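You operate a simulated robot arm through the tools that you are given. There is no shell and no other tool. Be economical: measure what you need, move in short steps, check, and stop when the job is done.

You run a simulated robot arm. Do the job below in one go: nothing can be reset, and whatever is moved stays where it is left.

TASK
Put the round cell marked "650" from the work table top on the low pot and the round cell marked "1400" on the round tile.

Only the result counts: the job must be done as asked and must still hold three seconds after the hand-in. Knocking over, shifting, dropping, spilling or breaking anything else fails it.

THE ROBOT
A 6-joint arm with a two-finger parallel gripper, fixed in place. Base frame: the origin is at the foot of the arm, x ahead of it, y to its left, z up; the work surface is at about z = 800. Units: mm, degrees, N and s.
With the tool pointing down near the work surface it reaches from about 240 to 640 mm from the base axis. Its first joint turns from -66.0 to 66.0 degrees. Payload 2.7 kg.
The TCP is the grasp point between the finger pads, 23 mm short of the fingertips. In the tool frame z runs along the fingers and y along their closing line. Largest opening 94 mm; finger width 38, thickness 10; the body of the gripper, 54 by 96 mm, starts 39 mm behind the TCP.
Orientation is that of the tool frame in the base frame, as a unit quaternion [x, y, z, w]. With the fingers straight down and closing along the base's y, the tool's x points along the base's -x, its y along +y and its z along -z.

THE INTERFACE
- The arm moves only by the tool servo_tool. Its argument "plan" is a list of rows, each an object of numbers (a shift or turn left out is 0, a gripper value left out holds the last): "tx", "ty", "tz": the shift along the base's x, y, z in m; "rx", "ry", "rz": the turn, a rotation vector about the base's x, y, z in degrees; "jaw": the finger opening in m, from 0 to 0.094. In form: [{"tx": .., "ty": .., "tz": .., "rx": .., "ry": .., "rz": .., "jaw": ..}, ...]. A call has 1 to 8 rows; each row is the pose to reach, as a shift and turn from the pose commanded when the call began. A row lasts 0.2 s, in which the tool goes at most 50 mm and 8.6 degrees; a call with a longer step from one row to the next is refused whole, and so is a gripper value outside its range. A pose out of reach is approached as far as the arm can. The call stops where the force on the tool passes 40 N (or 10 N more than at its start, if that is more) or the arm is blocked; 0.2 s more then pass. The fingers move at their own pace (about 45 mm/s each) and stop on an object; they squeeze with about 24 N. The grip force told is the motor's: it shows also when the fingers shut on nothing. Time passes only in rows, and 0.2 s behind the last, so rows that repeat a pose let the fingers close. It gives the time, the measured TCP pose, the force on the tool (base axes), the opening and the grip force at its end, in the units of the frame above (readings bear some noise).
- Cameras (640 x 400 px; columns grow to the right, rows downward): "scene" is fixed at [85.1, -443.7, 1399.2]; the picture's right is [0.64, -0.77, 0.00], its down [-0.49, -0.41, -0.77] and it looks along [0.59, 0.49, -0.64] (base axes); focal length 283 px, centre (320, 200). "wrist" rides on the gripper at [87, 16, -75] in the tool frame; the picture's right is [-0.18, 0.98, 0.00], its down [-0.58, -0.11, -0.81] and it looks along [-0.79, -0.15, 0.59] (tool axes); focal length 243 px, centre (320, 200). There is no depth. A picture from a camera that has moved, and an enlarged one, comes with that camera's place and axes in the base frame and with its lens.
- capture(camera): a new picture of that camera. No time passes.
- inspect(camera, box): a new picture of the part [left, top, right, bottom] of that camera's present view, enlarged. No time passes.
- finish_job(): hands the job in; it is judged then, once.

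Go step by step. Nothing tells you positions but the pictures and the camera data: compare them with the known pose of the tool, close in by small moves and look again before you grip or let go. The budget is 90 turns and 42 pictures, counting those below and the enlarged ones. Unless the task says otherwise, let go and move clear before handing in, and close with one line.

The tools are called after ">>>" by a JSON object that holds its "op" and its "data". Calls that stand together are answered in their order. servo_tool: Moves the arm, as the interface text tells. Its arguments: {"type":"object","properties":{"plan":{"type":"array","items":{"type":"object","properties":{"tx":{"type":"number"},"ty":{"type":"number"},"tz":{"type":"number"},"rx":{"type":"number"},"ry":{"type":"number"},"rz":{"type":"number"},"jaw":{"type":"number"}}}}},"required":["plan"]} The other tools are called the same way: capture (camera) takes a picture; inspect (camera, box) takes an enlarged picture of a part of a camera's view; finish_job () hands the job in.

At the start:

```text
t: 0.0
ee_pos: [352.3, -170.5, 1135.7]
tool_rot: [0.001, 1.0, 0.0, 0.001]
wrist_force: [0.2, -0.2, 0.7]
finger_gap: 94.1
finger_force: 0.1
```

scene: 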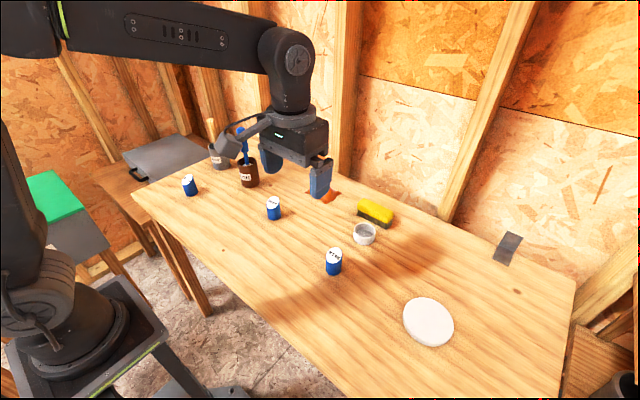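
wrist: 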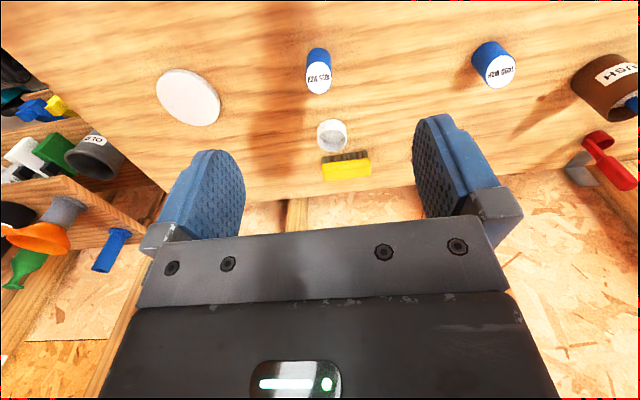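

I see three blue round cells, a small white pot, a round white tile, and a yellow brush. I will enlarge the cells to read their marks.

>>> {"op": "inspect", "data": {"camera": "scene", "box": [160, 140, 300, 228]}}

>>> {"op": "inspect", "data": {"camera": "scene", "box": [300, 190, 460, 290]}}

>>> {"op": "inspect", "data": {"camera": "wrist", "box": [280, 30, 540, 192]}}

```text
4.55 times, centred on (230, 184) of scene
camera zoom: at [85.1, -443.7, 1399.2], right [0.64, -0.77, 0.0], down [-0.49, -0.41, -0.77], along [0.59, 0.49, -0.64], focal length 1286 px, centre (729, 273)
```

zoom: 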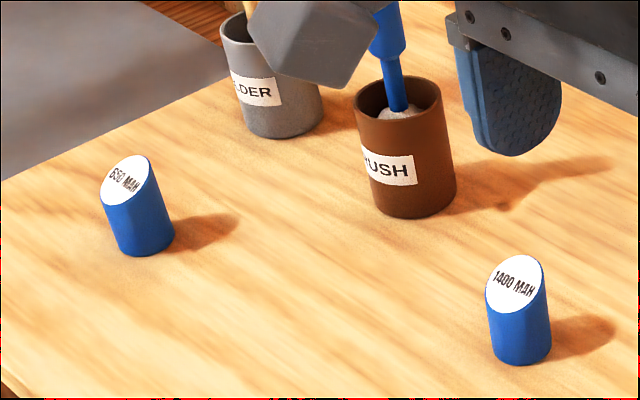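

```text
4.00 times, centred on (380, 240) of scene
camera zoom: at [85.1, -443.7, 1399.2], right [0.64, -0.77, 0.0], down [-0.49, -0.41, -0.77], along [0.59, 0.49, -0.64], focal length 1131 px, centre (80, 40)
```

zoom: 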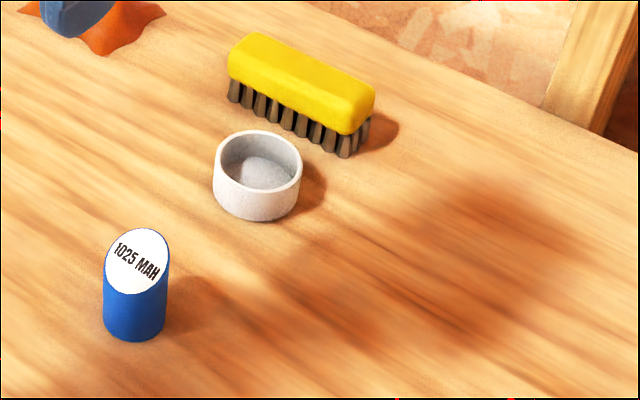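

```text
2.46 times, centred on (410, 111) of wrist
camera zoom: at [264.8, -153.4, 1212.4], right [0.18, 0.98, 0.0], down [0.58, -0.11, 0.81], along [0.79, -0.15, -0.59], focal length 597 px, centre (98, 419)
```

zoom: 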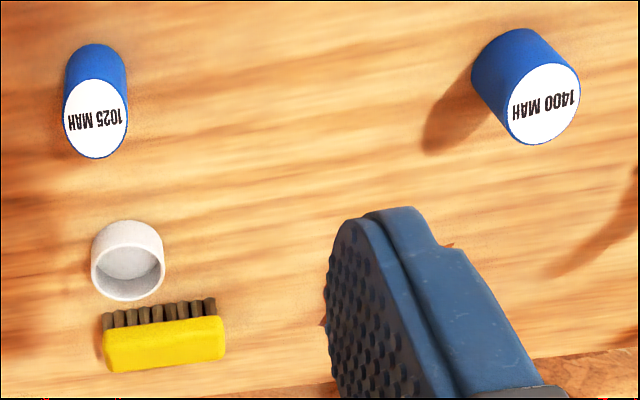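

The left cell reads 650, the middle one 1400 and the front one 1025. I place them at about 650 (387,376), 1400 (485,73), pot (586,-191) and tile (460,-428). First I'll travel high toward the 650 cell.

>>> {"op": "servo_tool", "data": {"plan": [{"ty": 0.046, "tx": 0.003}, {"ty": 0.092, "tx": 0.006}, {"ty": 0.138, "tx": 0.009}, {"ty": 0.184, "tx": 0.012}, {"ty": 0.23, "tx": 0.015}, {"ty": 0.276, "tx": 0.018}, {"ty": 0.322, "tx": 0.021}, {"ty": 0.368, "tx": 0.024}]}}

>>> {"op": "servo_tool", "data": {"plan": [{"ty": 0.042, "tz": -0.02}, {"ty": 0.084, "tz": -0.04}, {"ty": 0.126, "tz": -0.06}, {"ty": 0.16, "tz": -0.09}, {"ty": 0.178, "tx": 0.005, "tz": -0.125}, {"ty": 0.178, "tx": 0.01, "tz": -0.16}, {"ty": 0.178, "tx": 0.01, "tz": -0.16}]}}

>>> {"op": "capture", "data": {"camera": "scene"}}

>>> {"op": "capture", "data": {"camera": "wrist"}}

```text
t: 1.8
ee_pos: [377.2, 198.5, 1137.2]
tool_rot: [0.0, 1.0, 0.0, 0.0]
wrist_force: [0.3, 0.8, -0.4]
finger_gap: 94.0
finger_force: 0.0
```

```text
t: 3.4
ee_pos: [386.7, 374.5, 976.6]
tool_rot: [0.001, 1.0, 0.001, -0.001]
wrist_force: [-0.6, 0.8, -0.3]
finger_gap: 93.7
finger_force: 0.0
```

```text
36 pictures are left
```

scene: 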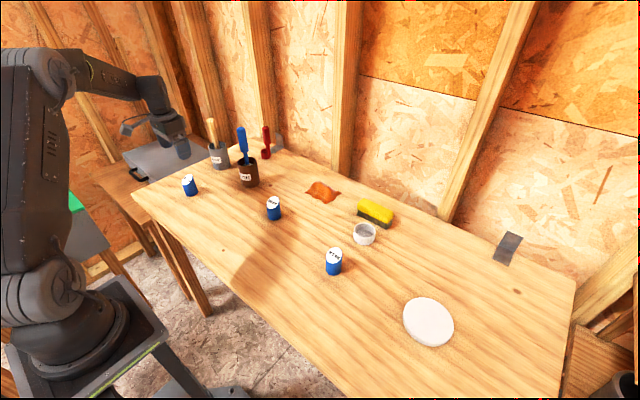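

```text
35 pictures are left
camera wrist: at [299.2, 392.3, 1051.5], right [0.19, 0.98, 0.0], down [0.58, -0.11, 0.81], along [0.79, -0.15, -0.59], focal length 243 px, centre (320, 200)
```

wrist: 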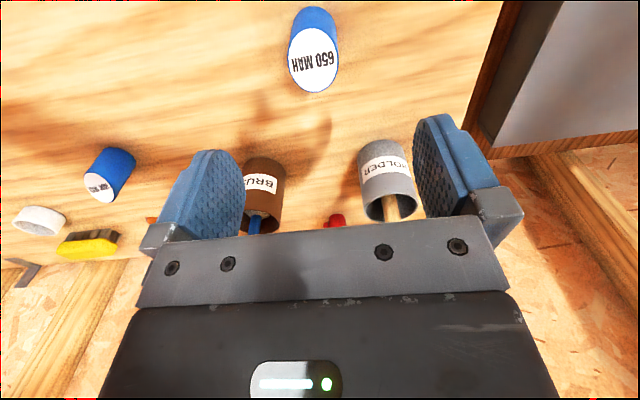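

The arm is above the 650 cell, which I now put at about (382,374). I'll descend to just above it and check the alignment.

>>> {"op": "servo_tool", "data": {"plan": [{"tx": -0.002, "tz": -0.035}, {"tx": -0.005, "tz": -0.065}, {"tx": -0.005, "tz": -0.065}]}}

>>> {"op": "capture", "data": {"camera": "wrist"}}

>>> {"op": "inspect", "data": {"camera": "scene", "box": [140, 130, 240, 210]}}

```text
t: 4.2
ee_pos: [383.2, 375.6, 912.7]
tool_rot: [0.0, 1.0, 0.0, 0.0]
wrist_force: [0.1, 0.2, -0.4]
finger_gap: 94.0
finger_force: 0.0
```

```text
34 pictures are left
camera wrist: at [294.6, 392.5, 986.9], right [0.18, 0.98, 0.0], down [0.58, -0.11, 0.81], along [0.79, -0.15, -0.59], focal length 243 px, centre (320, 200)
```

wrist: 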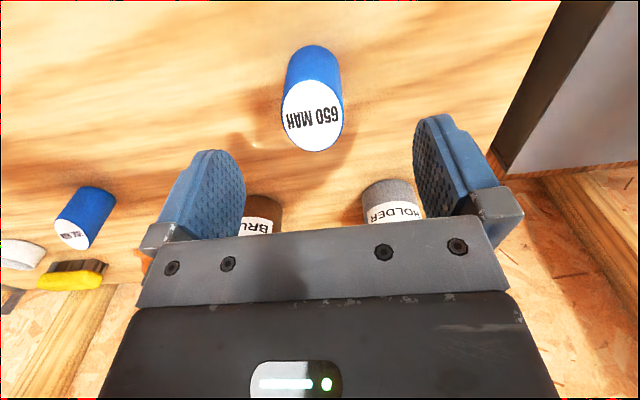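

```text
5.00 times, centred on (190, 170) of scene
camera zoom: at [85.1, -443.7, 1399.2], right [0.64, -0.77, 0.0], down [-0.49, -0.41, -0.77], along [0.59, 0.49, -0.64], focal length 1414 px, centre (970, 350)
```

zoom: 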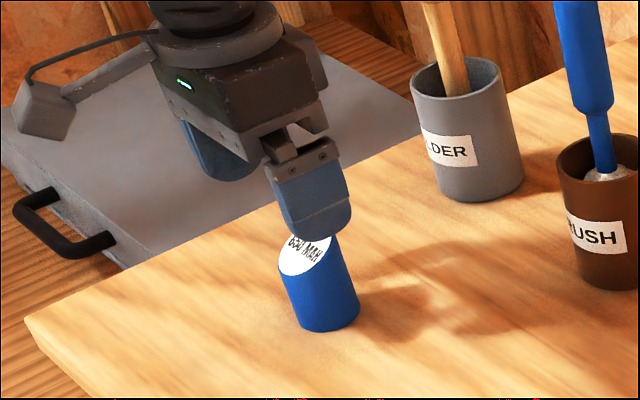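

The cell sits between the open fingers at about (380,372). I'll lower to grip its upper part (TCP about 856, so the tips stay above the pot rim later) and close.

>>> {"op": "servo_tool", "data": {"plan": [{"tx": -0.003, "ty": -0.003, "tz": -0.02}, {"tx": -0.003, "ty": -0.003, "tz": -0.04}, {"tx": -0.003, "ty": -0.003, "tz": -0.055}, {"tx": -0.003, "ty": -0.003, "tz": -0.055}]}}

>>> {"op": "capture", "data": {"camera": "wrist"}}

```text
t: 5.2
ee_pos: [377.9, 371.7, 857.4]
tool_rot: [0.0, 1.0, 0.0, 0.0]
wrist_force: [-0.5, 0.1, -0.2]
finger_gap: 93.9
finger_force: 0.1
```

```text
32 pictures are left
camera wrist: at [291.1, 388.9, 932.2], right [0.18, 0.98, 0.0], down [0.58, -0.11, 0.81], along [0.79, -0.15, -0.59], focal length 243 px, centre (320, 200)
```

wrist: 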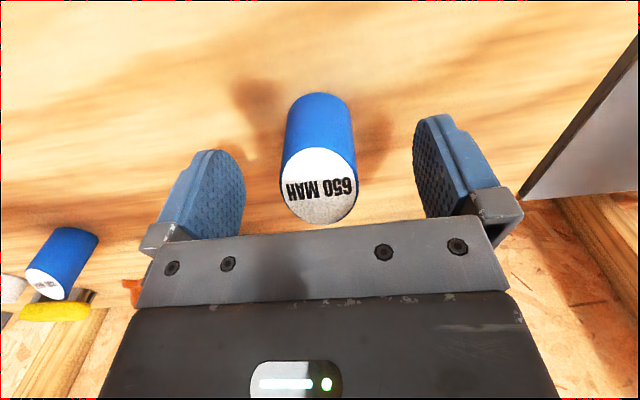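

The cell is centred in y, and its axis is about 3 mm ahead of the TCP. I'll correct that and close.

>>> {"op": "servo_tool", "data": {"plan": [{"tx": 0.003, "jaw": 0.094}, {"tx": 0.003, "jaw": 0.03}, {"tx": 0.003, "jaw": 0.03}, {"tx": 0.003, "jaw": 0.03}, {"tx": 0.003, "jaw": 0.03}, {"tx": 0.003, "jaw": 0.03}]}}

>>> {"op": "capture", "data": {"camera": "wrist"}}

```text
t: 6.6
ee_pos: [382.2, 370.6, 858.0]
tool_rot: [0.0, 1.0, -0.001, 0.0]
wrist_force: [0.0, -0.1, -0.3]
finger_gap: 39.0
finger_force: 24.0
```

```text
31 pictures are left
camera wrist: at [294.1, 388.8, 932.3], right [0.18, 0.98, 0.0], down [0.58, -0.11, 0.81], along [0.79, -0.15, -0.59], focal length 243 px, centre (320, 200)
```

wrist: 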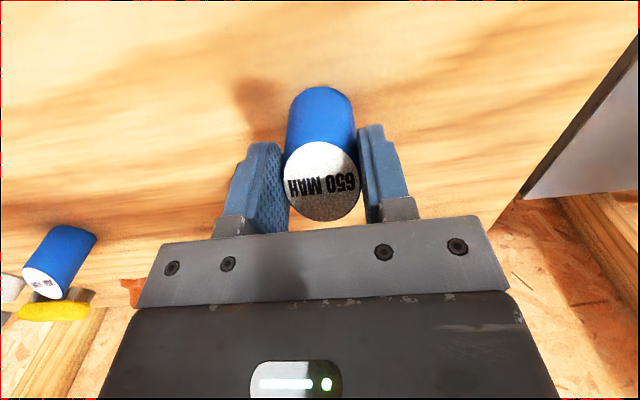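

I have a firm grip on the 650 cell (39 mm). I'll lift and carry it, staying clear of the cups, to above the pot.

>>> {"op": "servo_tool", "data": {"plan": [{"tz": 0.04}, {"tz": 0.08}, {"tz": 0.12}, {"tz": 0.15, "ty": -0.035}, {"tz": 0.15, "ty": -0.083}, {"tz": 0.15, "ty": -0.131}, {"tz": 0.15, "ty": -0.179}, {"tz": 0.15, "ty": -0.227}]}}

>>> {"op": "servo_tool", "data": {"plan": [{"ty": -0.04, "tx": 0.025}, {"ty": -0.08, "tx": 0.05}, {"ty": -0.12, "tx": 0.075}, {"ty": -0.16, "tx": 0.1}, {"ty": -0.2, "tx": 0.125}, {"ty": -0.24, "tx": 0.15}, {"ty": -0.28, "tx": 0.175}, {"ty": -0.31, "tx": 0.195}]}}

>>> {"op": "servo_tool", "data": {"plan": [{"ty": -0.013, "tx": 0.005, "tz": -0.02}, {"ty": -0.025, "tx": 0.009, "tz": -0.06}, {"ty": -0.025, "tx": 0.009, "tz": -0.06}]}}

>>> {"op": "capture", "data": {"camera": "wrist"}}

>>> {"op": "inspect", "data": {"camera": "scene", "box": [300, 150, 420, 270]}}

```text
t: 8.4
ee_pos: [381.7, 145.2, 1005.6]
tool_rot: [0.0, 1.0, 0.001, 0.0]
wrist_force: [-0.7, 0.2, 0.6]
finger_gap: 30.0
finger_force: 0.1
```

```text
t: 10.2
ee_pos: [576.4, -164.5, 1007.7]
tool_rot: [0.0, 1.0, 0.0, 0.0]
wrist_force: [-0.5, 0.5, 0.6]
finger_gap: 29.9
finger_force: 0.1
```

```text
t: 11.0
ee_pos: [584.8, -188.2, 947.9]
tool_rot: [0.0, 1.0, 0.001, 0.0]
wrist_force: [0.4, 0.3, 0.0]
finger_gap: 30.1
finger_force: 0.0
```

```text
30 pictures are left
camera wrist: at [497.5, -171.9, 1022.3], right [0.18, 0.98, 0.0], down [0.58, -0.11, 0.81], along [0.79, -0.15, -0.59], focal length 243 px, centre (320, 200)
```

wrist: 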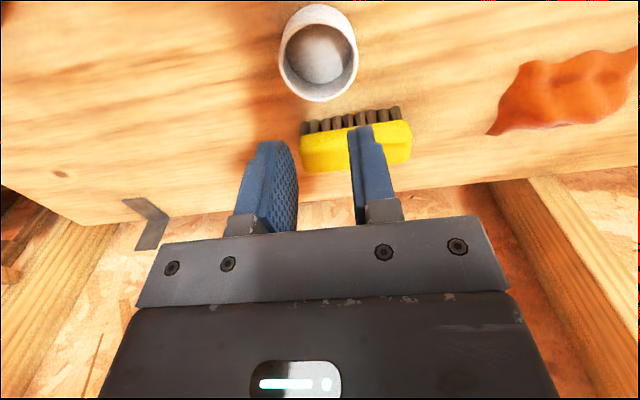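

```text
3.33 times, centred on (360, 210) of scene
camera zoom: at [85.1, -443.7, 1399.2], right [0.64, -0.77, 0.0], down [-0.49, -0.41, -0.77], along [0.59, 0.49, -0.64], focal length 943 px, centre (187, 167)
```

zoom: 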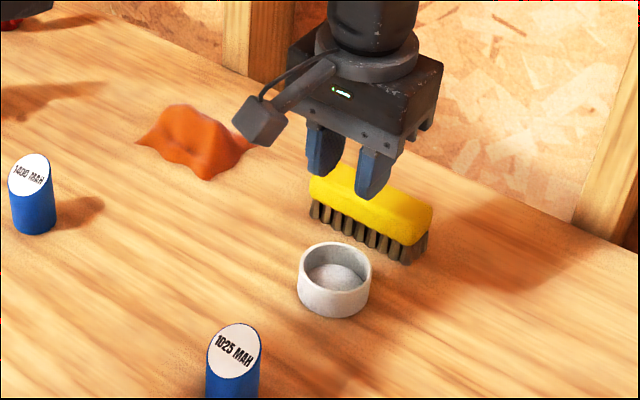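

The fingers are empty (gap 30): the 650 cell slipped out, probably at the lift. I need to see where it is now.

>>> {"op": "capture", "data": {"camera": "scene"}}

>>> {"op": "inspect", "data": {"camera": "scene", "box": [130, 130, 270, 230]}}

```text
28 pictures are left
```

scene: 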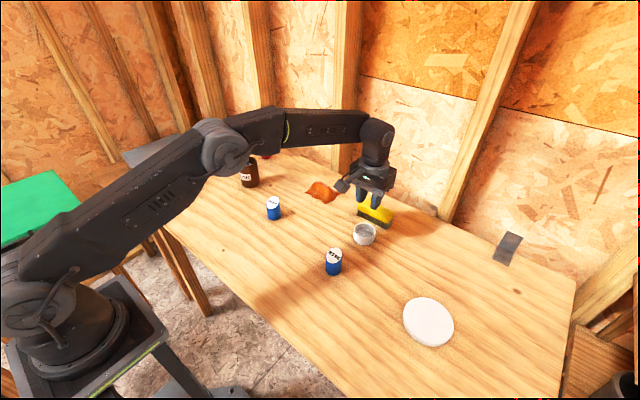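

```text
4.00 times, centred on (200, 180) of scene
camera zoom: at [85.1, -443.7, 1399.2], right [0.64, -0.77, 0.0], down [-0.49, -0.41, -0.77], along [0.59, 0.49, -0.64], focal length 1131 px, centre (800, 280)
```

zoom: 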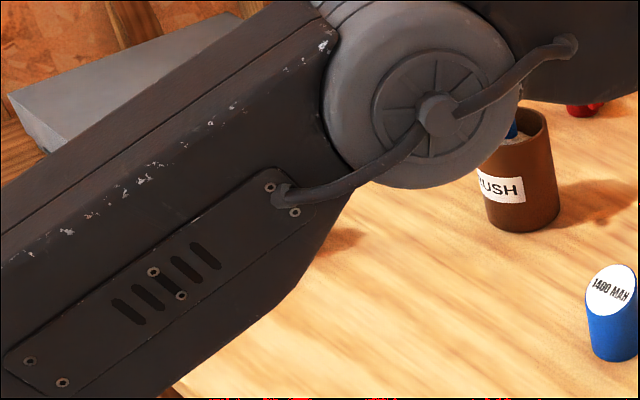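

The arm hides that area, so I'll go back along the same path, high, and look with the wrist camera.

>>> {"op": "servo_tool", "data": {"plan": [{"tz": 0.045, "jaw": 0.094}, {"tz": 0.09, "tx": -0.01}, {"tz": 0.1, "tx": -0.045, "ty": 0.025}, {"tz": 0.1, "tx": -0.08, "ty": 0.055}, {"tz": 0.1, "tx": -0.11, "ty": 0.09}, {"tz": 0.1, "tx": -0.14, "ty": 0.125}, {"tz": 0.1, "tx": -0.17, "ty": 0.16}, {"tz": 0.1, "tx": -0.2, "ty": 0.195}]}}

>>> {"op": "servo_tool", "data": {"plan": [{"ty": 0.045}, {"ty": 0.09}, {"ty": 0.135}, {"ty": 0.18}, {"ty": 0.225}, {"ty": 0.27}, {"ty": 0.3}, {"ty": 0.3}]}}

>>> {"op": "capture", "data": {"camera": "wrist"}}

>>> {"op": "inspect", "data": {"camera": "scene", "box": [130, 130, 290, 230]}}

```text
t: 12.8
ee_pos: [385.3, 5.5, 1048.5]
tool_rot: [0.001, 1.0, -0.001, 0.0]
wrist_force: [-0.8, 0.2, -0.6]
finger_gap: 94.0
finger_force: 0.1
```

```text
t: 14.6
ee_pos: [385.6, 305.5, 1048.6]
tool_rot: [0.001, 1.0, 0.0, 0.0]
wrist_force: [-0.2, -0.2, 0.2]
finger_gap: 93.9
finger_force: 0.0
```

```text
26 pictures are left
camera wrist: at [297.5, 323.1, 1123.6], right [0.19, 0.98, 0.0], down [0.58, -0.11, 0.81], along [0.79, -0.15, -0.59], focal length 243 px, centre (320, 200)
```

wrist: 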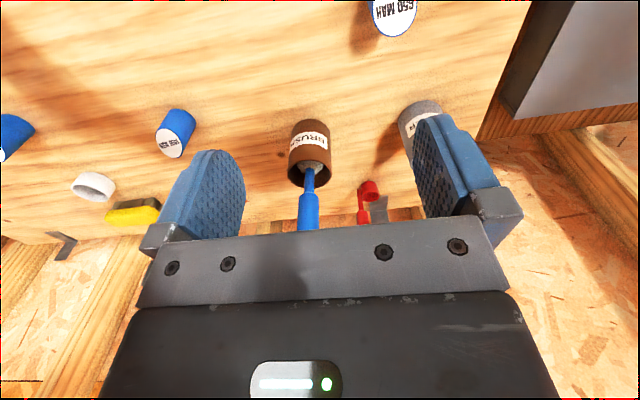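

```text
4.00 times, centred on (210, 180) of scene
camera zoom: at [85.1, -443.7, 1399.2], right [0.64, -0.77, 0.0], down [-0.49, -0.41, -0.77], along [0.59, 0.49, -0.64], focal length 1131 px, centre (760, 280)
```

zoom: 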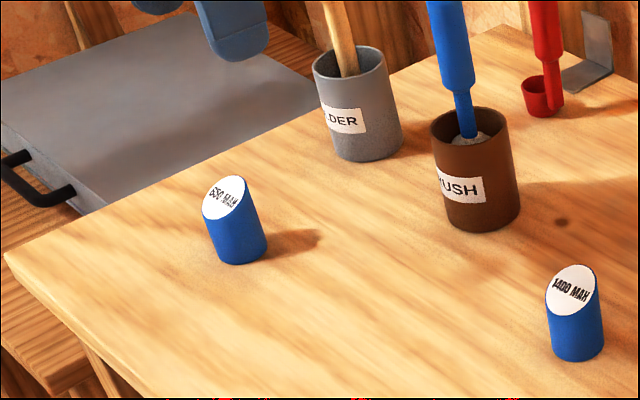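

The 650 cell is still standing in its original place. I'll regrip it about 15 mm deeper and lift gently.

>>> {"op": "servo_tool", "data": {"plan": [{"ty": 0.04, "tx": -0.003}, {"ty": 0.066, "tx": -0.003, "tz": -0.03}, {"ty": 0.066, "tx": -0.003, "tz": -0.075}, {"ty": 0.066, "tx": -0.003, "tz": -0.115}, {"ty": 0.066, "tx": -0.003, "tz": -0.135}, {"ty": 0.066, "tx": -0.003, "tz": -0.135}]}}

>>> {"op": "capture", "data": {"camera": "wrist"}}

```text
t: 16.0
ee_pos: [383.1, 371.1, 911.6]
tool_rot: [0.0, 1.0, 0.0, 0.0]
wrist_force: [-0.4, 0.2, 0.1]
finger_gap: 94.0
finger_force: 0.0
```

```text
24 pictures are left
camera wrist: at [294.9, 388.6, 986.9], right [0.18, 0.98, 0.0], down [0.58, -0.11, 0.81], along [0.79, -0.15, -0.59], focal length 243 px, centre (320, 200)
```

wrist: 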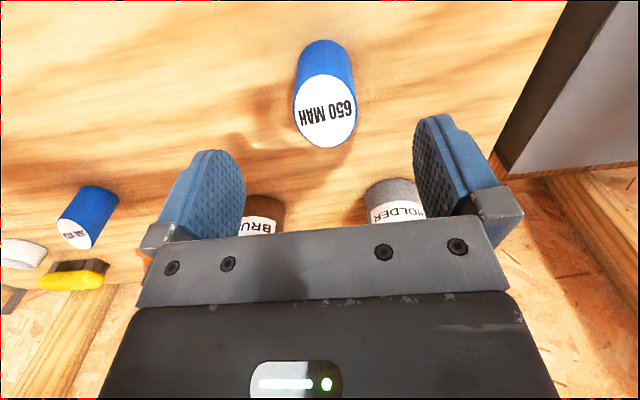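

The cell is now at about (380,375). I'll align, lower to TCP about 842, and close.

>>> {"op": "servo_tool", "data": {"plan": [{"tx": -0.003, "ty": 0.004, "tz": -0.03}, {"tx": -0.003, "ty": 0.004, "tz": -0.055}, {"tx": -0.003, "ty": 0.004, "tz": -0.069}, {"tx": -0.003, "ty": 0.004, "tz": -0.069}]}}

>>> {"op": "servo_tool", "data": {"plan": [{"jaw": 0.02}, {"jaw": 0.02}, {"jaw": 0.02}, {"jaw": 0.02}, {"jaw": 0.02}, {"jaw": 0.02}, {"jaw": 0.02}]}}

>>> {"op": "servo_tool", "data": {"plan": [{"tz": 0.002}, {"tz": 0.005}, {"tz": 0.009}, {"tz": 0.014}, {"tz": 0.02}]}}

>>> {"op": "capture", "data": {"camera": "wrist"}}

```text
t: 17.0
ee_pos: [379.0, 375.3, 843.9]
tool_rot: [0.001, 1.0, 0.0, 0.0]
wrist_force: [0.4, 0.3, 0.1]
finger_gap: 93.8
finger_force: 0.1
```

```text
t: 18.6
ee_pos: [379.9, 374.9, 843.3]
tool_rot: [0.001, 1.0, 0.0, 0.0]
wrist_force: [0.4, 0.8, 0.5]
finger_gap: 39.1
finger_force: 23.9
```

```text
t: 19.8
ee_pos: [379.7, 374.8, 863.8]
tool_rot: [0.001, 1.0, -0.001, 0.0]
wrist_force: [0.7, 0.1, -0.6]
finger_gap: 38.9
finger_force: 23.8
```

```text
23 pictures are left
camera wrist: at [291.7, 392.6, 938.6], right [0.18, 0.98, 0.0], down [0.58, -0.11, 0.81], along [0.79, -0.15, -0.59], focal length 243 px, centre (320, 200)
```

wrist: 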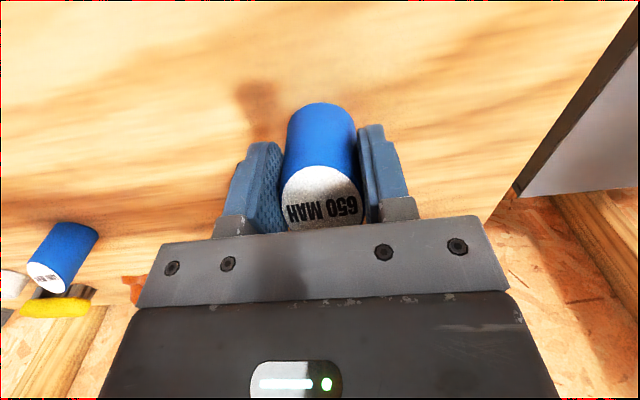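

The grip still reads 39 mm and the label has stayed put relative to the fingers, so the cell seems to be lifted. I'll continue gently and recheck.

>>> {"op": "servo_tool", "data": {"plan": [{"tz": 0.008}, {"tz": 0.018}, {"tz": 0.03}, {"tz": 0.042}, {"tz": 0.054}, {"tz": 0.066}, {"tz": 0.074}, {"tz": 0.078}]}}

>>> {"op": "capture", "data": {"camera": "wrist"}}

>>> {"op": "inspect", "data": {"camera": "scene", "box": [140, 120, 240, 200]}}

```text
t: 21.6
ee_pos: [380.1, 374.2, 940.9]
tool_rot: [0.0, 1.0, 0.0, 0.0]
wrist_force: [-0.7, -0.9, -1.7]
finger_gap: 39.0
finger_force: 24.4
```

```text
22 pictures are left
camera wrist: at [292.1, 392.3, 1016.2], right [0.18, 0.98, 0.0], down [0.58, -0.11, 0.81], along [0.79, -0.15, -0.59], focal length 243 px, centre (320, 200)
```

wrist: 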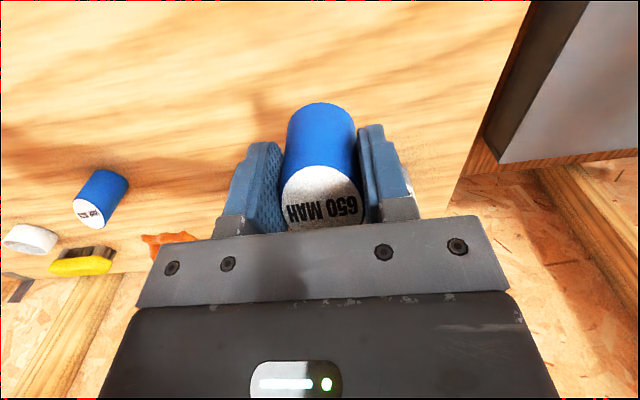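

```text
5.00 times, centred on (190, 160) of scene
camera zoom: at [85.1, -443.7, 1399.2], right [0.64, -0.77, 0.0], down [-0.49, -0.41, -0.77], along [0.59, 0.49, -0.64], focal length 1414 px, centre (970, 400)
```

zoom: 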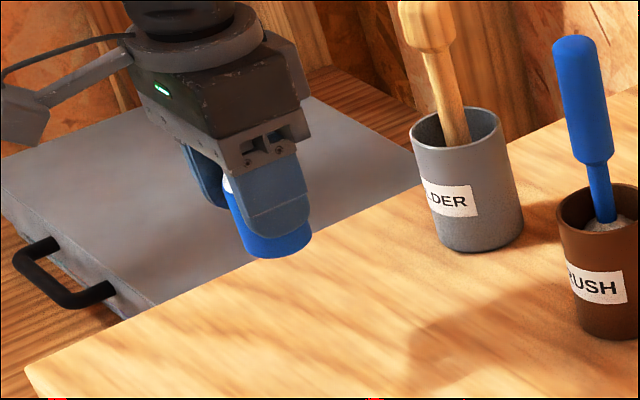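

The cell is securely held, with its base about 43 mm below the TCP. I'll carry it at moderate speed toward the pot.

>>> {"op": "servo_tool", "data": {"plan": [{"tz": 0.01, "ty": -0.01}, {"tz": 0.03, "ty": -0.03}, {"tz": 0.055, "ty": -0.055}, {"tz": 0.07, "ty": -0.085}, {"tz": 0.07, "ty": -0.12}, {"tz": 0.07, "ty": -0.155}, {"tz": 0.07, "ty": -0.185}, {"tz": 0.07, "ty": -0.2}]}}

>>> {"op": "servo_tool", "data": {"plan": [{"ty": -0.015, "tx": 0.003}, {"ty": -0.04, "tx": 0.015}, {"ty": -0.07, "tx": 0.035}, {"ty": -0.1, "tx": 0.055}, {"ty": -0.13, "tx": 0.075}, {"ty": -0.16, "tx": 0.095}, {"ty": -0.185, "tx": 0.11}, {"ty": -0.2, "tx": 0.115}]}}

>>> {"op": "servo_tool", "data": {"plan": [{"ty": -0.015, "tx": 0.005}, {"ty": -0.04, "tx": 0.02}, {"ty": -0.07, "tx": 0.04}, {"ty": -0.1, "tx": 0.06}, {"ty": -0.13, "tx": 0.075}, {"ty": -0.15, "tx": 0.085}, {"ty": -0.163, "tx": 0.09}, {"ty": -0.165, "tx": 0.09}]}}

>>> {"op": "servo_tool", "data": {"plan": [{"tz": -0.01}, {"tz": -0.03}, {"tz": -0.055}, {"tz": -0.075}, {"tz": -0.085}, {"tz": -0.085}]}}

>>> {"op": "capture", "data": {"camera": "wrist"}}

>>> {"op": "inspect", "data": {"camera": "scene", "box": [320, 170, 416, 260]}}

```text
t: 23.4
ee_pos: [380.0, 175.4, 1012.7]
tool_rot: [0.0, 1.0, -0.001, 0.0]
wrist_force: [-0.2, -0.5, -0.5]
finger_gap: 38.8
finger_force: 23.9
```

```text
t: 25.2
ee_pos: [495.7, -25.1, 1011.6]
tool_rot: [0.001, 1.0, 0.0, 0.0]
wrist_force: [0.4, -0.8, -0.6]
finger_gap: 38.6
finger_force: 23.9
```

```text
t: 27.0
ee_pos: [584.3, -190.1, 1011.4]
tool_rot: [-0.001, 1.0, 0.0, -0.001]
wrist_force: [-0.3, 0.9, -0.3]
finger_gap: 38.9
finger_force: 24.3
```

```text
t: 28.4
ee_pos: [585.5, -190.0, 926.7]
tool_rot: [0.0, 1.0, -0.001, 0.0]
wrist_force: [-0.8, -0.3, -1.1]
finger_gap: 38.9
finger_force: 24.2
```

```text
20 pictures are left
camera wrist: at [497.0, -172.7, 1001.3], right [0.18, 0.98, 0.0], down [0.58, -0.11, 0.81], along [0.79, -0.15, -0.59], focal length 243 px, centre (320, 200)
```

wrist: 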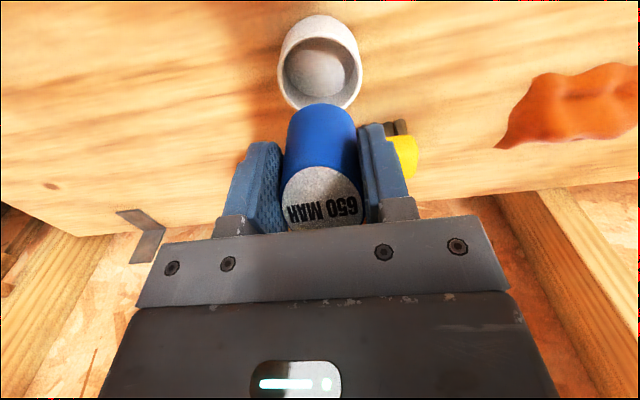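

```text
4.44 times, centred on (368, 215) of scene
camera zoom: at [85.1, -443.7, 1399.2], right [0.64, -0.77, 0.0], down [-0.49, -0.41, -0.77], along [0.59, 0.49, -0.64], focal length 1257 px, centre (107, 133)
```

zoom: 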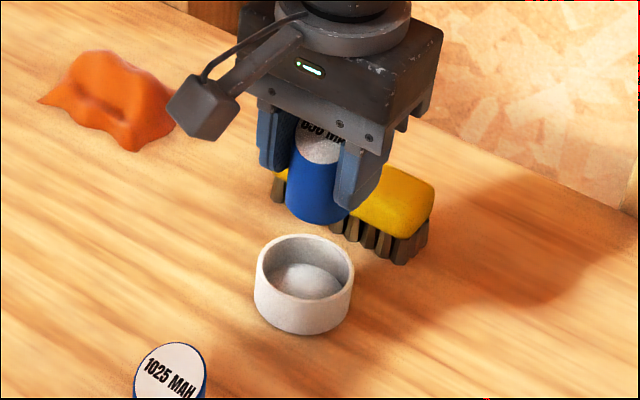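

The cell is above the pot, but I need a tighter relative alignment. I'll lower until its base is about 10 mm above the rim and zoom in from both cameras.

>>> {"op": "servo_tool", "data": {"plan": [{"tz": -0.01}, {"tz": -0.02}, {"tz": -0.03}, {"tz": -0.036}, {"tz": -0.036}]}}

>>> {"op": "inspect", "data": {"camera": "wrist", "box": [240, 20, 400, 140]}}

>>> {"op": "inspect", "data": {"camera": "scene", "box": [336, 190, 400, 250]}}

```text
t: 29.6
ee_pos: [585.0, -188.9, 890.9]
tool_rot: [0.0, 1.0, 0.0, 0.0]
wrist_force: [0.0, 0.2, -1.7]
finger_gap: 39.2
finger_force: 23.6
```

```text
3.33 times, centred on (320, 80) of wrist
camera zoom: at [496.7, -172.4, 965.2], right [0.18, 0.98, 0.0], down [0.58, -0.11, 0.81], along [0.79, -0.15, -0.59], focal length 809 px, centre (320, 600)
```

zoom: 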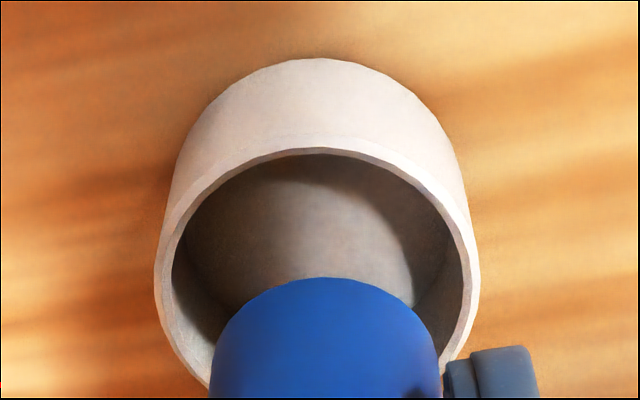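

```text
6.67 times, centred on (368, 220) of scene
camera zoom: at [85.1, -443.7, 1399.2], right [0.64, -0.77, 0.0], down [-0.49, -0.41, -0.77], along [0.59, 0.49, -0.64], focal length 1886 px, centre (0, 67)
```

zoom: 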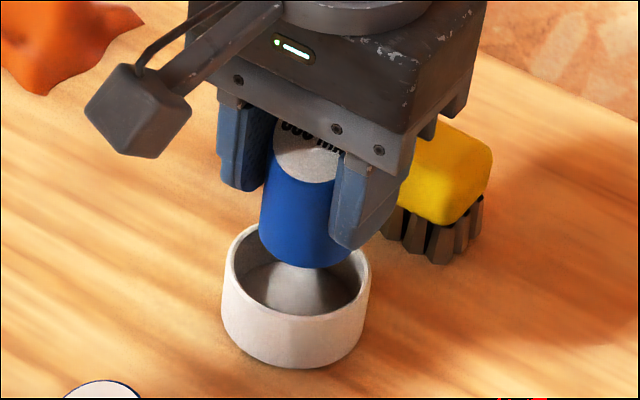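

Both views put the cell about 8 mm too far in +x relative to the pot centre. I'll correct and recheck.

>>> {"op": "servo_tool", "data": {"plan": [{"tx": -0.003}, {"tx": -0.008, "ty": -0.001}, {"tx": -0.008, "ty": -0.001}]}}

>>> {"op": "inspect", "data": {"camera": "wrist", "box": [240, 20, 400, 140]}}

>>> {"op": "inspect", "data": {"camera": "scene", "box": [336, 190, 400, 250]}}

```text
t: 30.4
ee_pos: [577.1, -190.8, 891.5]
tool_rot: [0.002, 1.0, 0.0, 0.0]
wrist_force: [-0.3, 0.0, -0.8]
finger_gap: 39.0
finger_force: 24.4
```

```text
3.33 times, centred on (320, 80) of wrist
camera zoom: at [488.6, -173.7, 965.3], right [0.19, 0.98, 0.0], down [0.58, -0.11, 0.81], along [0.79, -0.15, -0.59], focal length 809 px, centre (320, 600)
```

zoom: 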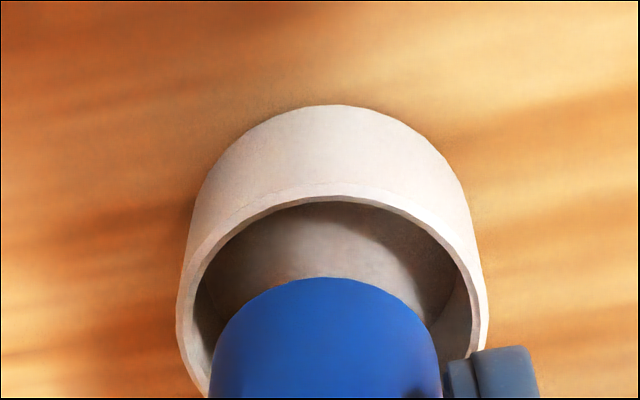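

```text
6.67 times, centred on (368, 220) of scene
camera zoom: at [85.1, -443.7, 1399.2], right [0.64, -0.77, 0.0], down [-0.49, -0.41, -0.77], along [0.59, 0.49, -0.64], focal length 1886 px, centre (0, 67)
```

zoom: 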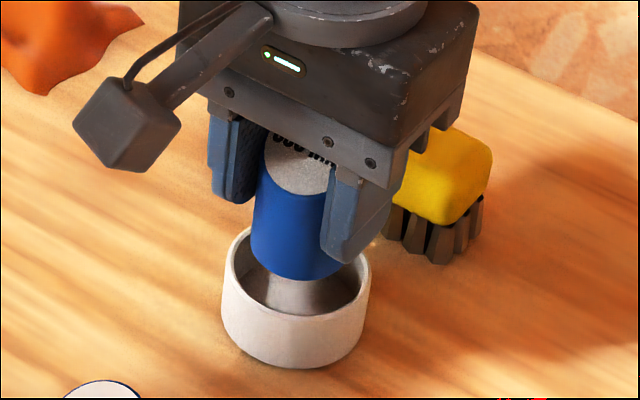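

Rechecking the rim height from the pot's visible wall, I get about 29 mm instead of 37. My correction was therefore too big, and I'll undo most of it, then lower to just above the rim and look again.

>>> {"op": "servo_tool", "data": {"plan": [{"tx": 0.003}, {"tx": 0.0055, "ty": 0.001}, {"tx": 0.0055, "ty": 0.001, "tz": -0.006}, {"tx": 0.0055, "ty": 0.001, "tz": -0.014}, {"tx": 0.0055, "ty": 0.001, "tz": -0.014}]}}

>>> {"op": "inspect", "data": {"camera": "wrist", "box": [240, 20, 400, 140]}}

>>> {"op": "inspect", "data": {"camera": "scene", "box": [336, 190, 400, 250]}}

```text
t: 31.6
ee_pos: [582.4, -190.1, 876.9]
tool_rot: [0.0, 1.0, 0.0, 0.0]
wrist_force: [0.5, -0.5, -1.1]
finger_gap: 39.0
finger_force: 24.1
```

```text
3.33 times, centred on (320, 80) of wrist
camera zoom: at [494.2, -172.7, 951.5], right [0.18, 0.98, 0.0], down [0.58, -0.11, 0.81], along [0.79, -0.15, -0.59], focal length 809 px, centre (320, 600)
```

zoom: 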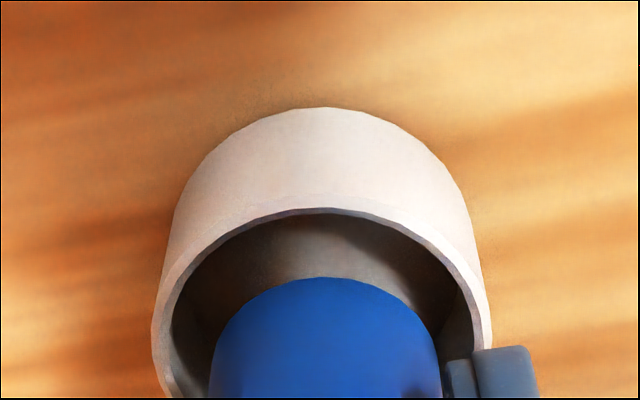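

```text
6.67 times, centred on (368, 220) of scene
camera zoom: at [85.1, -443.7, 1399.2], right [0.64, -0.77, 0.0], down [-0.49, -0.41, -0.77], along [0.59, 0.49, -0.64], focal length 1886 px, centre (0, 67)
```

zoom: 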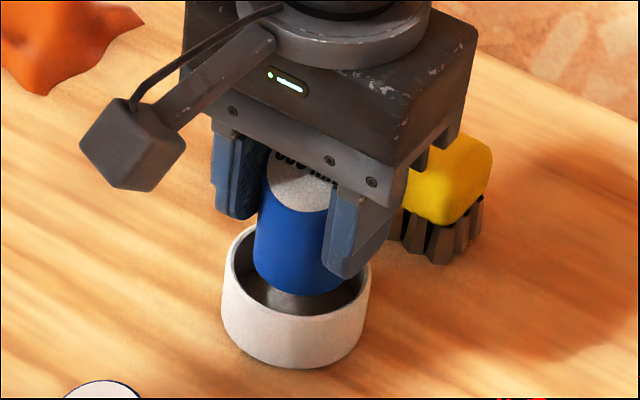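

The alignment looks good, with gaps of about 7–8 mm all round. I'll make a 1 mm tweak and lower the cell into the pot, watching the force.

>>> {"op": "servo_tool", "data": {"plan": [{"tx": -0.001, "ty": 0.001, "tz": -0.004}, {"tx": -0.001, "ty": 0.001, "tz": -0.008}, {"tx": -0.001, "ty": 0.001, "tz": -0.012}, {"tx": -0.001, "ty": 0.001, "tz": -0.016}, {"tx": -0.001, "ty": 0.001, "tz": -0.018}]}}

>>> {"op": "inspect", "data": {"camera": "wrist", "box": [240, 60, 400, 180]}}

>>> {"op": "inspect", "data": {"camera": "scene", "box": [336, 190, 400, 250]}}

```text
t: 32.8
ee_pos: [581.8, -189.4, 858.3]
tool_rot: [0.0, 1.0, 0.001, 0.0]
wrist_force: [0.5, -0.8, -0.6]
finger_gap: 39.0
finger_force: 23.6
```

```text
3.33 times, centred on (320, 120) of wrist
camera zoom: at [493.3, -171.4, 933.4], right [0.18, 0.98, 0.0], down [0.58, -0.11, 0.81], along [0.79, -0.15, -0.59], focal length 809 px, centre (320, 467)
```

zoom: 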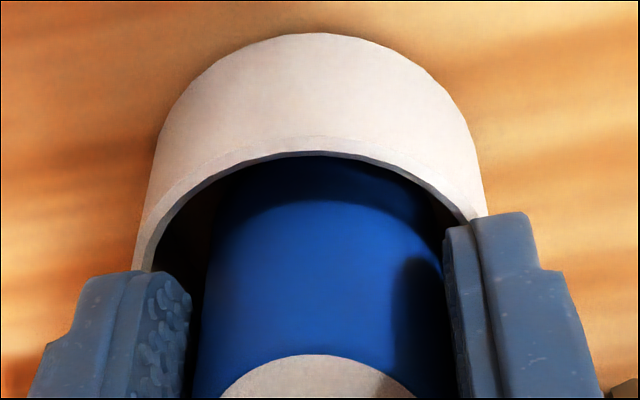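

```text
6.67 times, centred on (368, 220) of scene
camera zoom: at [85.1, -443.7, 1399.2], right [0.64, -0.77, 0.0], down [-0.49, -0.41, -0.77], along [0.59, 0.49, -0.64], focal length 1886 px, centre (0, 67)
```

zoom: 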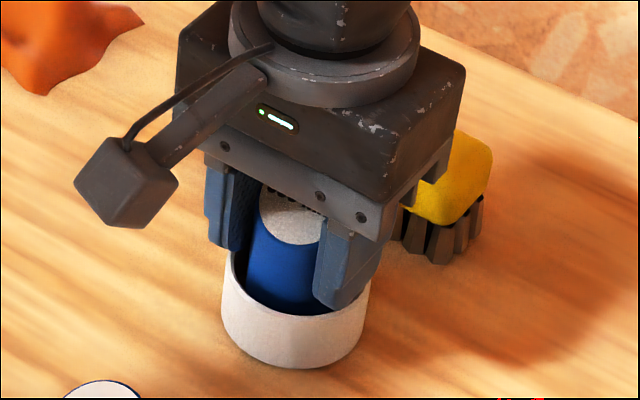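

The cell is inside the pot and the fingertips are just above the rim. I'll lower 3 mm more and release gently.

>>> {"op": "servo_tool", "data": {"plan": [{"tz": -0.0015}, {"tz": -0.003}, {"tz": -0.003}]}}

>>> {"op": "servo_tool", "data": {"plan": [{"jaw": 0.042}, {"jaw": 0.046}, {"jaw": 0.054}, {"jaw": 0.06}, {"jaw": 0.06}]}}

>>> {"op": "servo_tool", "data": {"plan": [{"tz": 0.01}, {"tz": 0.03}, {"tz": 0.06}, {"tz": 0.1}, {"tz": 0.14}, {"tz": 0.15}]}}

>>> {"op": "inspect", "data": {"camera": "scene", "box": [310, 170, 430, 270]}}

```text
t: 33.6
ee_pos: [581.3, -188.7, 855.1]
tool_rot: [0.0, 1.0, 0.0, 0.0]
wrist_force: [-0.5, -0.8, -1.0]
finger_gap: 38.8
finger_force: 24.2
```

```text
t: 34.8
ee_pos: [580.7, -187.9, 855.9]
tool_rot: [0.0, 1.0, -0.001, 0.0]
wrist_force: [-0.1, 0.5, -0.2]
finger_gap: 60.0
finger_force: 0.1
```

```text
t: 36.2
ee_pos: [580.1, -189.4, 1007.6]
tool_rot: [0.0, 1.0, 0.0, 0.0]
wrist_force: [1.0, 0.7, 0.6]
finger_gap: 59.9
finger_force: 0.0
```

```text
4.00 times, centred on (370, 220) of scene
camera zoom: at [85.1, -443.7, 1399.2], right [0.64, -0.77, 0.0], down [-0.49, -0.41, -0.77], along [0.59, 0.49, -0.64], focal length 1131 px, centre (120, 120)
```

zoom: 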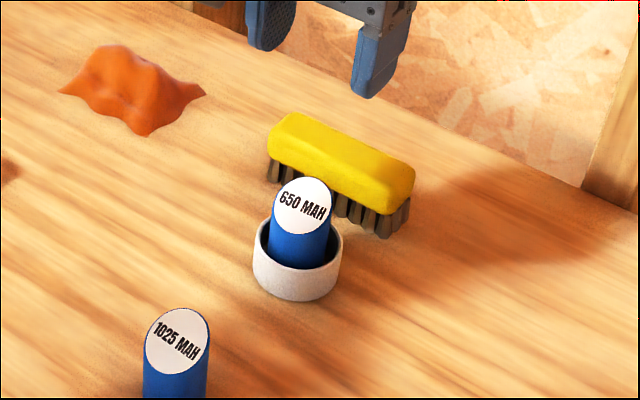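

The 650 cell stands upright in the pot. Next is the 1400 cell at about (484,73).

>>> {"op": "servo_tool", "data": {"plan": [{"tx": -0.015, "ty": 0.042, "jaw": 0.094}, {"tx": -0.03, "ty": 0.084}, {"tx": -0.046, "ty": 0.126}, {"tx": -0.062, "ty": 0.168}, {"tx": -0.078, "ty": 0.21}, {"tx": -0.096, "ty": 0.25, "tz": -0.01}, {"tx": -0.098, "ty": 0.262, "tz": -0.05}, {"tx": -0.098, "ty": 0.262, "tz": -0.095}]}}

>>> {"op": "servo_tool", "data": {"plan": [{"tz": 0}, {"tz": 0}]}}

>>> {"op": "capture", "data": {"camera": "wrist"}}

```text
t: 38.0
ee_pos: [484.2, 74.9, 910.8]
tool_rot: [0.001, 1.0, -0.001, 0.001]
wrist_force: [0.4, -0.6, 0.3]
finger_gap: 94.1
finger_force: 0.0
```

```text
t: 38.6
ee_pos: [481.9, 74.2, 910.3]
tool_rot: [0.001, 1.0, 0.0, 0.001]
wrist_force: [0.8, -0.5, -0.5]
finger_gap: 94.0
finger_force: 0.1
```

```text
9 pictures are left
camera wrist: at [395.3, 91.8, 985.0], right [0.18, 0.98, 0.0], down [0.58, -0.11, 0.81], along [0.79, -0.15, -0.59], focal length 243 px, centre (320, 200)
```

wrist: 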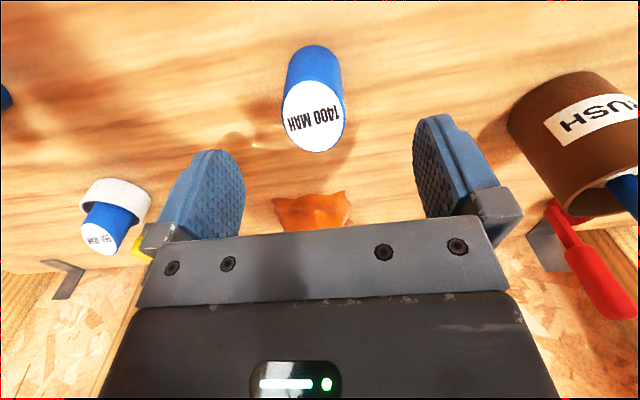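

The 1400 cell is between the fingers at about (484,71). I'll align, descend to TCP about 842, and grip.

>>> {"op": "servo_tool", "data": {"plan": [{"tx": 0.002, "ty": -0.003, "tz": -0.02}, {"tx": 0.002, "ty": -0.003, "tz": -0.045}, {"tx": 0.002, "ty": -0.003, "tz": -0.068}, {"tx": 0.002, "ty": -0.003, "tz": -0.068}]}}

>>> {"op": "servo_tool", "data": {"plan": [{"jaw": 0.02}, {"jaw": 0.02}, {"jaw": 0.02}, {"jaw": 0.02}, {"jaw": 0.02}, {"jaw": 0.02}, {"jaw": 0.02}]}}

>>> {"op": "servo_tool", "data": {"plan": [{"tz": 0.002}, {"tz": 0.005}, {"tz": 0.01}, {"tz": 0.018}, {"tz": 0.028}, {"tz": 0.04}, {"tz": 0.05}, {"tz": 0.06}]}}

>>> {"op": "capture", "data": {"camera": "wrist"}}

```text
t: 39.6
ee_pos: [486.2, 71.6, 842.8]
tool_rot: [0.0, 1.0, 0.0, -0.001]
wrist_force: [0.1, -0.7, -0.1]
finger_gap: 94.0
finger_force: 0.1
```

```text
t: 41.2
ee_pos: [486.0, 71.9, 843.4]
tool_rot: [0.001, 1.0, 0.0, 0.0]
wrist_force: [-0.4, -0.7, 0.4]
finger_gap: 39.0
finger_force: 24.1
```

```text
t: 43.0
ee_pos: [485.1, 69.6, 901.9]
tool_rot: [0.001, 1.0, 0.0, -0.001]
wrist_force: [0.5, 1.1, -1.4]
finger_gap: 39.1
finger_force: 24.2
```

```text
8 pictures are left
camera wrist: at [397.8, 87.0, 977.3], right [0.18, 0.98, 0.0], down [0.58, -0.11, 0.81], along [0.79, -0.15, -0.59], focal length 243 px, centre (320, 200)
```

wrist: 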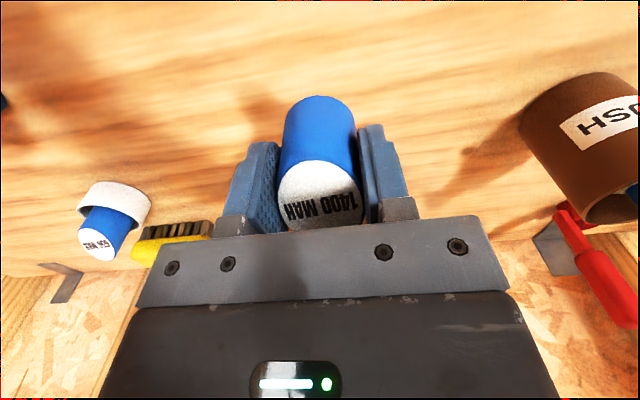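

The 1400 cell is held firmly. I'll lift further and carry it toward the round tile.

>>> {"op": "servo_tool", "data": {"plan": [{"tz": 0.01}, {"tz": 0.03, "ty": -0.01}, {"tz": 0.055, "ty": -0.03}, {"tz": 0.075, "ty": -0.055}, {"tz": 0.08, "ty": -0.085}, {"tz": 0.08, "ty": -0.115}, {"tz": 0.08, "ty": -0.14}, {"tz": 0.08, "ty": -0.15}]}}

>>> {"op": "servo_tool", "data": {"plan": [{"ty": -0.015}, {"ty": -0.04}, {"ty": -0.07}, {"ty": -0.105}, {"ty": -0.14}, {"ty": -0.17, "tx": -0.005}, {"ty": -0.195, "tx": -0.01}, {"ty": -0.21, "tx": -0.015}]}}

>>> {"op": "servo_tool", "data": {"plan": [{"ty": -0.015}, {"ty": -0.04}, {"ty": -0.07, "tx": -0.005}, {"ty": -0.1, "tx": -0.01}, {"ty": -0.12, "tx": -0.012}, {"ty": -0.13, "tx": -0.012, "tz": -0.01}, {"ty": -0.133, "tx": -0.012, "tz": -0.03}, {"ty": -0.133, "tx": -0.012, "tz": -0.055}]}}

>>> {"op": "servo_tool", "data": {"plan": [{"tz": -0.01}, {"tz": -0.02}, {"tz": -0.02}]}}

>>> {"op": "capture", "data": {"camera": "wrist"}}

>>> {"op": "inspect", "data": {"camera": "scene", "box": [360, 240, 500, 360]}}

```text
t: 44.8
ee_pos: [484.0, -79.9, 981.9]
tool_rot: [0.0, 1.0, 0.0, 0.0]
wrist_force: [0.0, 0.4, -0.9]
finger_gap: 39.1
finger_force: 24.2
```

```text
t: 46.6
ee_pos: [469.6, -290.0, 983.0]
tool_rot: [0.0, 1.0, 0.0, -0.001]
wrist_force: [0.9, -0.9, -2.2]
finger_gap: 38.9
finger_force: 23.5
```

```text
t: 48.4
ee_pos: [458.7, -422.8, 927.1]
tool_rot: [0.001, 1.0, 0.001, 0.0]
wrist_force: [-0.2, -0.5, -0.8]
finger_gap: 39.2
finger_force: 24.1
```

```text
t: 49.2
ee_pos: [458.4, -422.3, 907.0]
tool_rot: [0.0, 1.0, 0.001, 0.0]
wrist_force: [-0.5, -0.5, -0.8]
finger_gap: 38.8
finger_force: 24.2
```

```text
7 pictures are left
camera wrist: at [370.3, -405.5, 982.0], right [0.18, 0.98, 0.0], down [0.58, -0.11, 0.81], along [0.79, -0.15, -0.59], focal length 243 px, centre (320, 200)
```

wrist: 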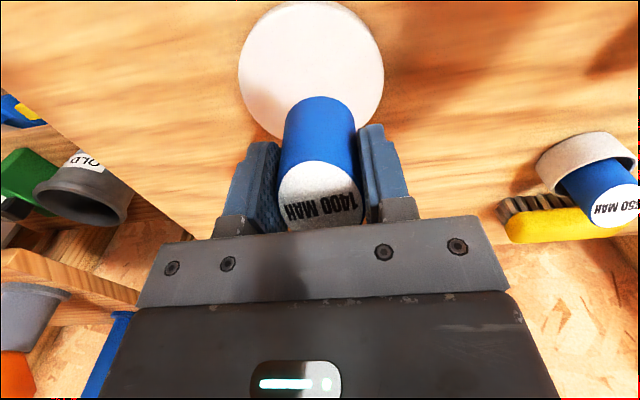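

```text
3.33 times, centred on (430, 300) of scene
camera zoom: at [85.1, -443.7, 1399.2], right [0.64, -0.77, 0.0], down [-0.49, -0.41, -0.77], along [0.59, 0.49, -0.64], focal length 943 px, centre (-47, -133)
```

zoom: 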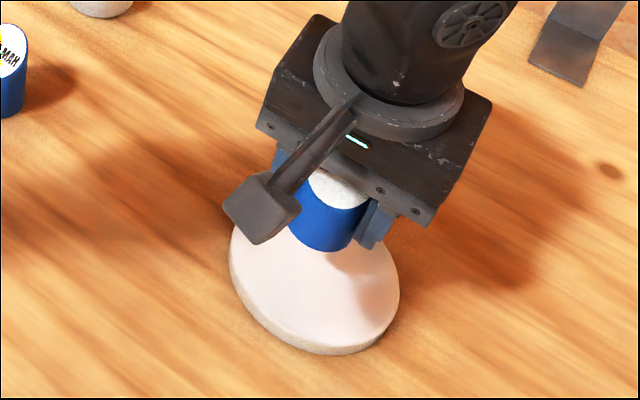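

The tile centre is at about (462,-427) and the cell is nearly above it. I'll shift slightly and lower to just above the tile.

>>> {"op": "servo_tool", "data": {"plan": [{"tx": 0.001, "ty": -0.004, "tz": -0.01}, {"tx": 0.001, "ty": -0.004, "tz": -0.022}, {"tx": 0.001, "ty": -0.004, "tz": -0.034}, {"tx": 0.001, "ty": -0.004, "tz": -0.042}, {"tx": 0.001, "ty": -0.004, "tz": -0.046}]}}

>>> {"op": "inspect", "data": {"camera": "scene", "box": [380, 260, 480, 360]}}

>>> {"op": "capture", "data": {"camera": "wrist"}}

```text
t: 50.4
ee_pos: [460.2, -426.2, 861.4]
tool_rot: [0.002, 1.0, 0.0, 0.0]
wrist_force: [0.6, -0.4, -1.0]
finger_gap: 39.1
finger_force: 23.8
```

```text
4.00 times, centred on (430, 310) of scene
camera zoom: at [85.1, -443.7, 1399.2], right [0.64, -0.77, 0.0], down [-0.49, -0.41, -0.77], along [0.59, 0.49, -0.64], focal length 1131 px, centre (-120, -240)
```

zoom: 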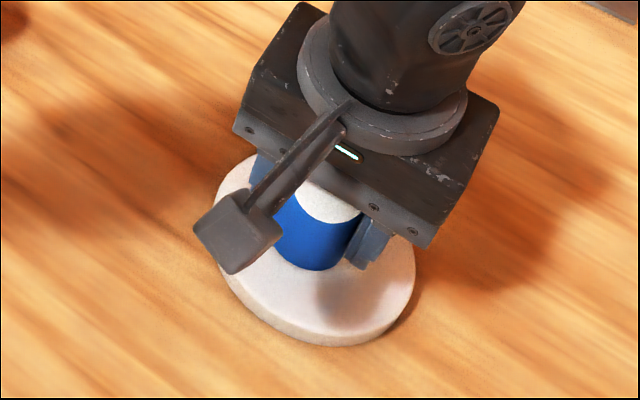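

```text
4 pictures are left
camera wrist: at [371.6, -409.6, 936.2], right [0.18, 0.98, 0.0], down [0.58, -0.11, 0.81], along [0.79, -0.15, -0.59], focal length 243 px, centre (320, 200)
```

wrist: 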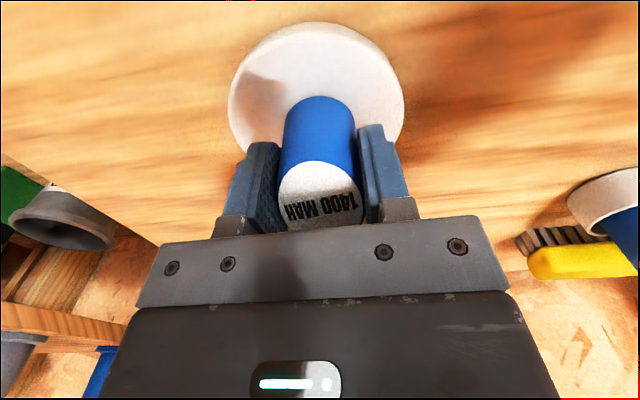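

The cell is well inside the tile outline. I'll lower slowly until contact shows.

>>> {"op": "servo_tool", "data": {"plan": [{"tz": -0.002}, {"tz": -0.004}, {"tz": -0.005}, {"tz": -0.005}]}}

>>> {"op": "servo_tool", "data": {"plan": [{"tz": -0.001}, {"tz": -0.002}, {"tz": -0.002}]}}

```text
t: 51.4
ee_pos: [459.0, -426.7, 857.8]
tool_rot: [0.0, 1.0, -0.001, 0.001]
wrist_force: [-1.0, 2.4, 12.0]
finger_gap: 39.3
finger_force: 23.8
```

```text
t: 52.2
ee_pos: [459.6, -426.8, 855.4]
tool_rot: [0.001, 1.0, -0.001, 0.002]
wrist_force: [2.2, -2.3, 18.7]
finger_gap: 39.1
finger_force: 23.9
```

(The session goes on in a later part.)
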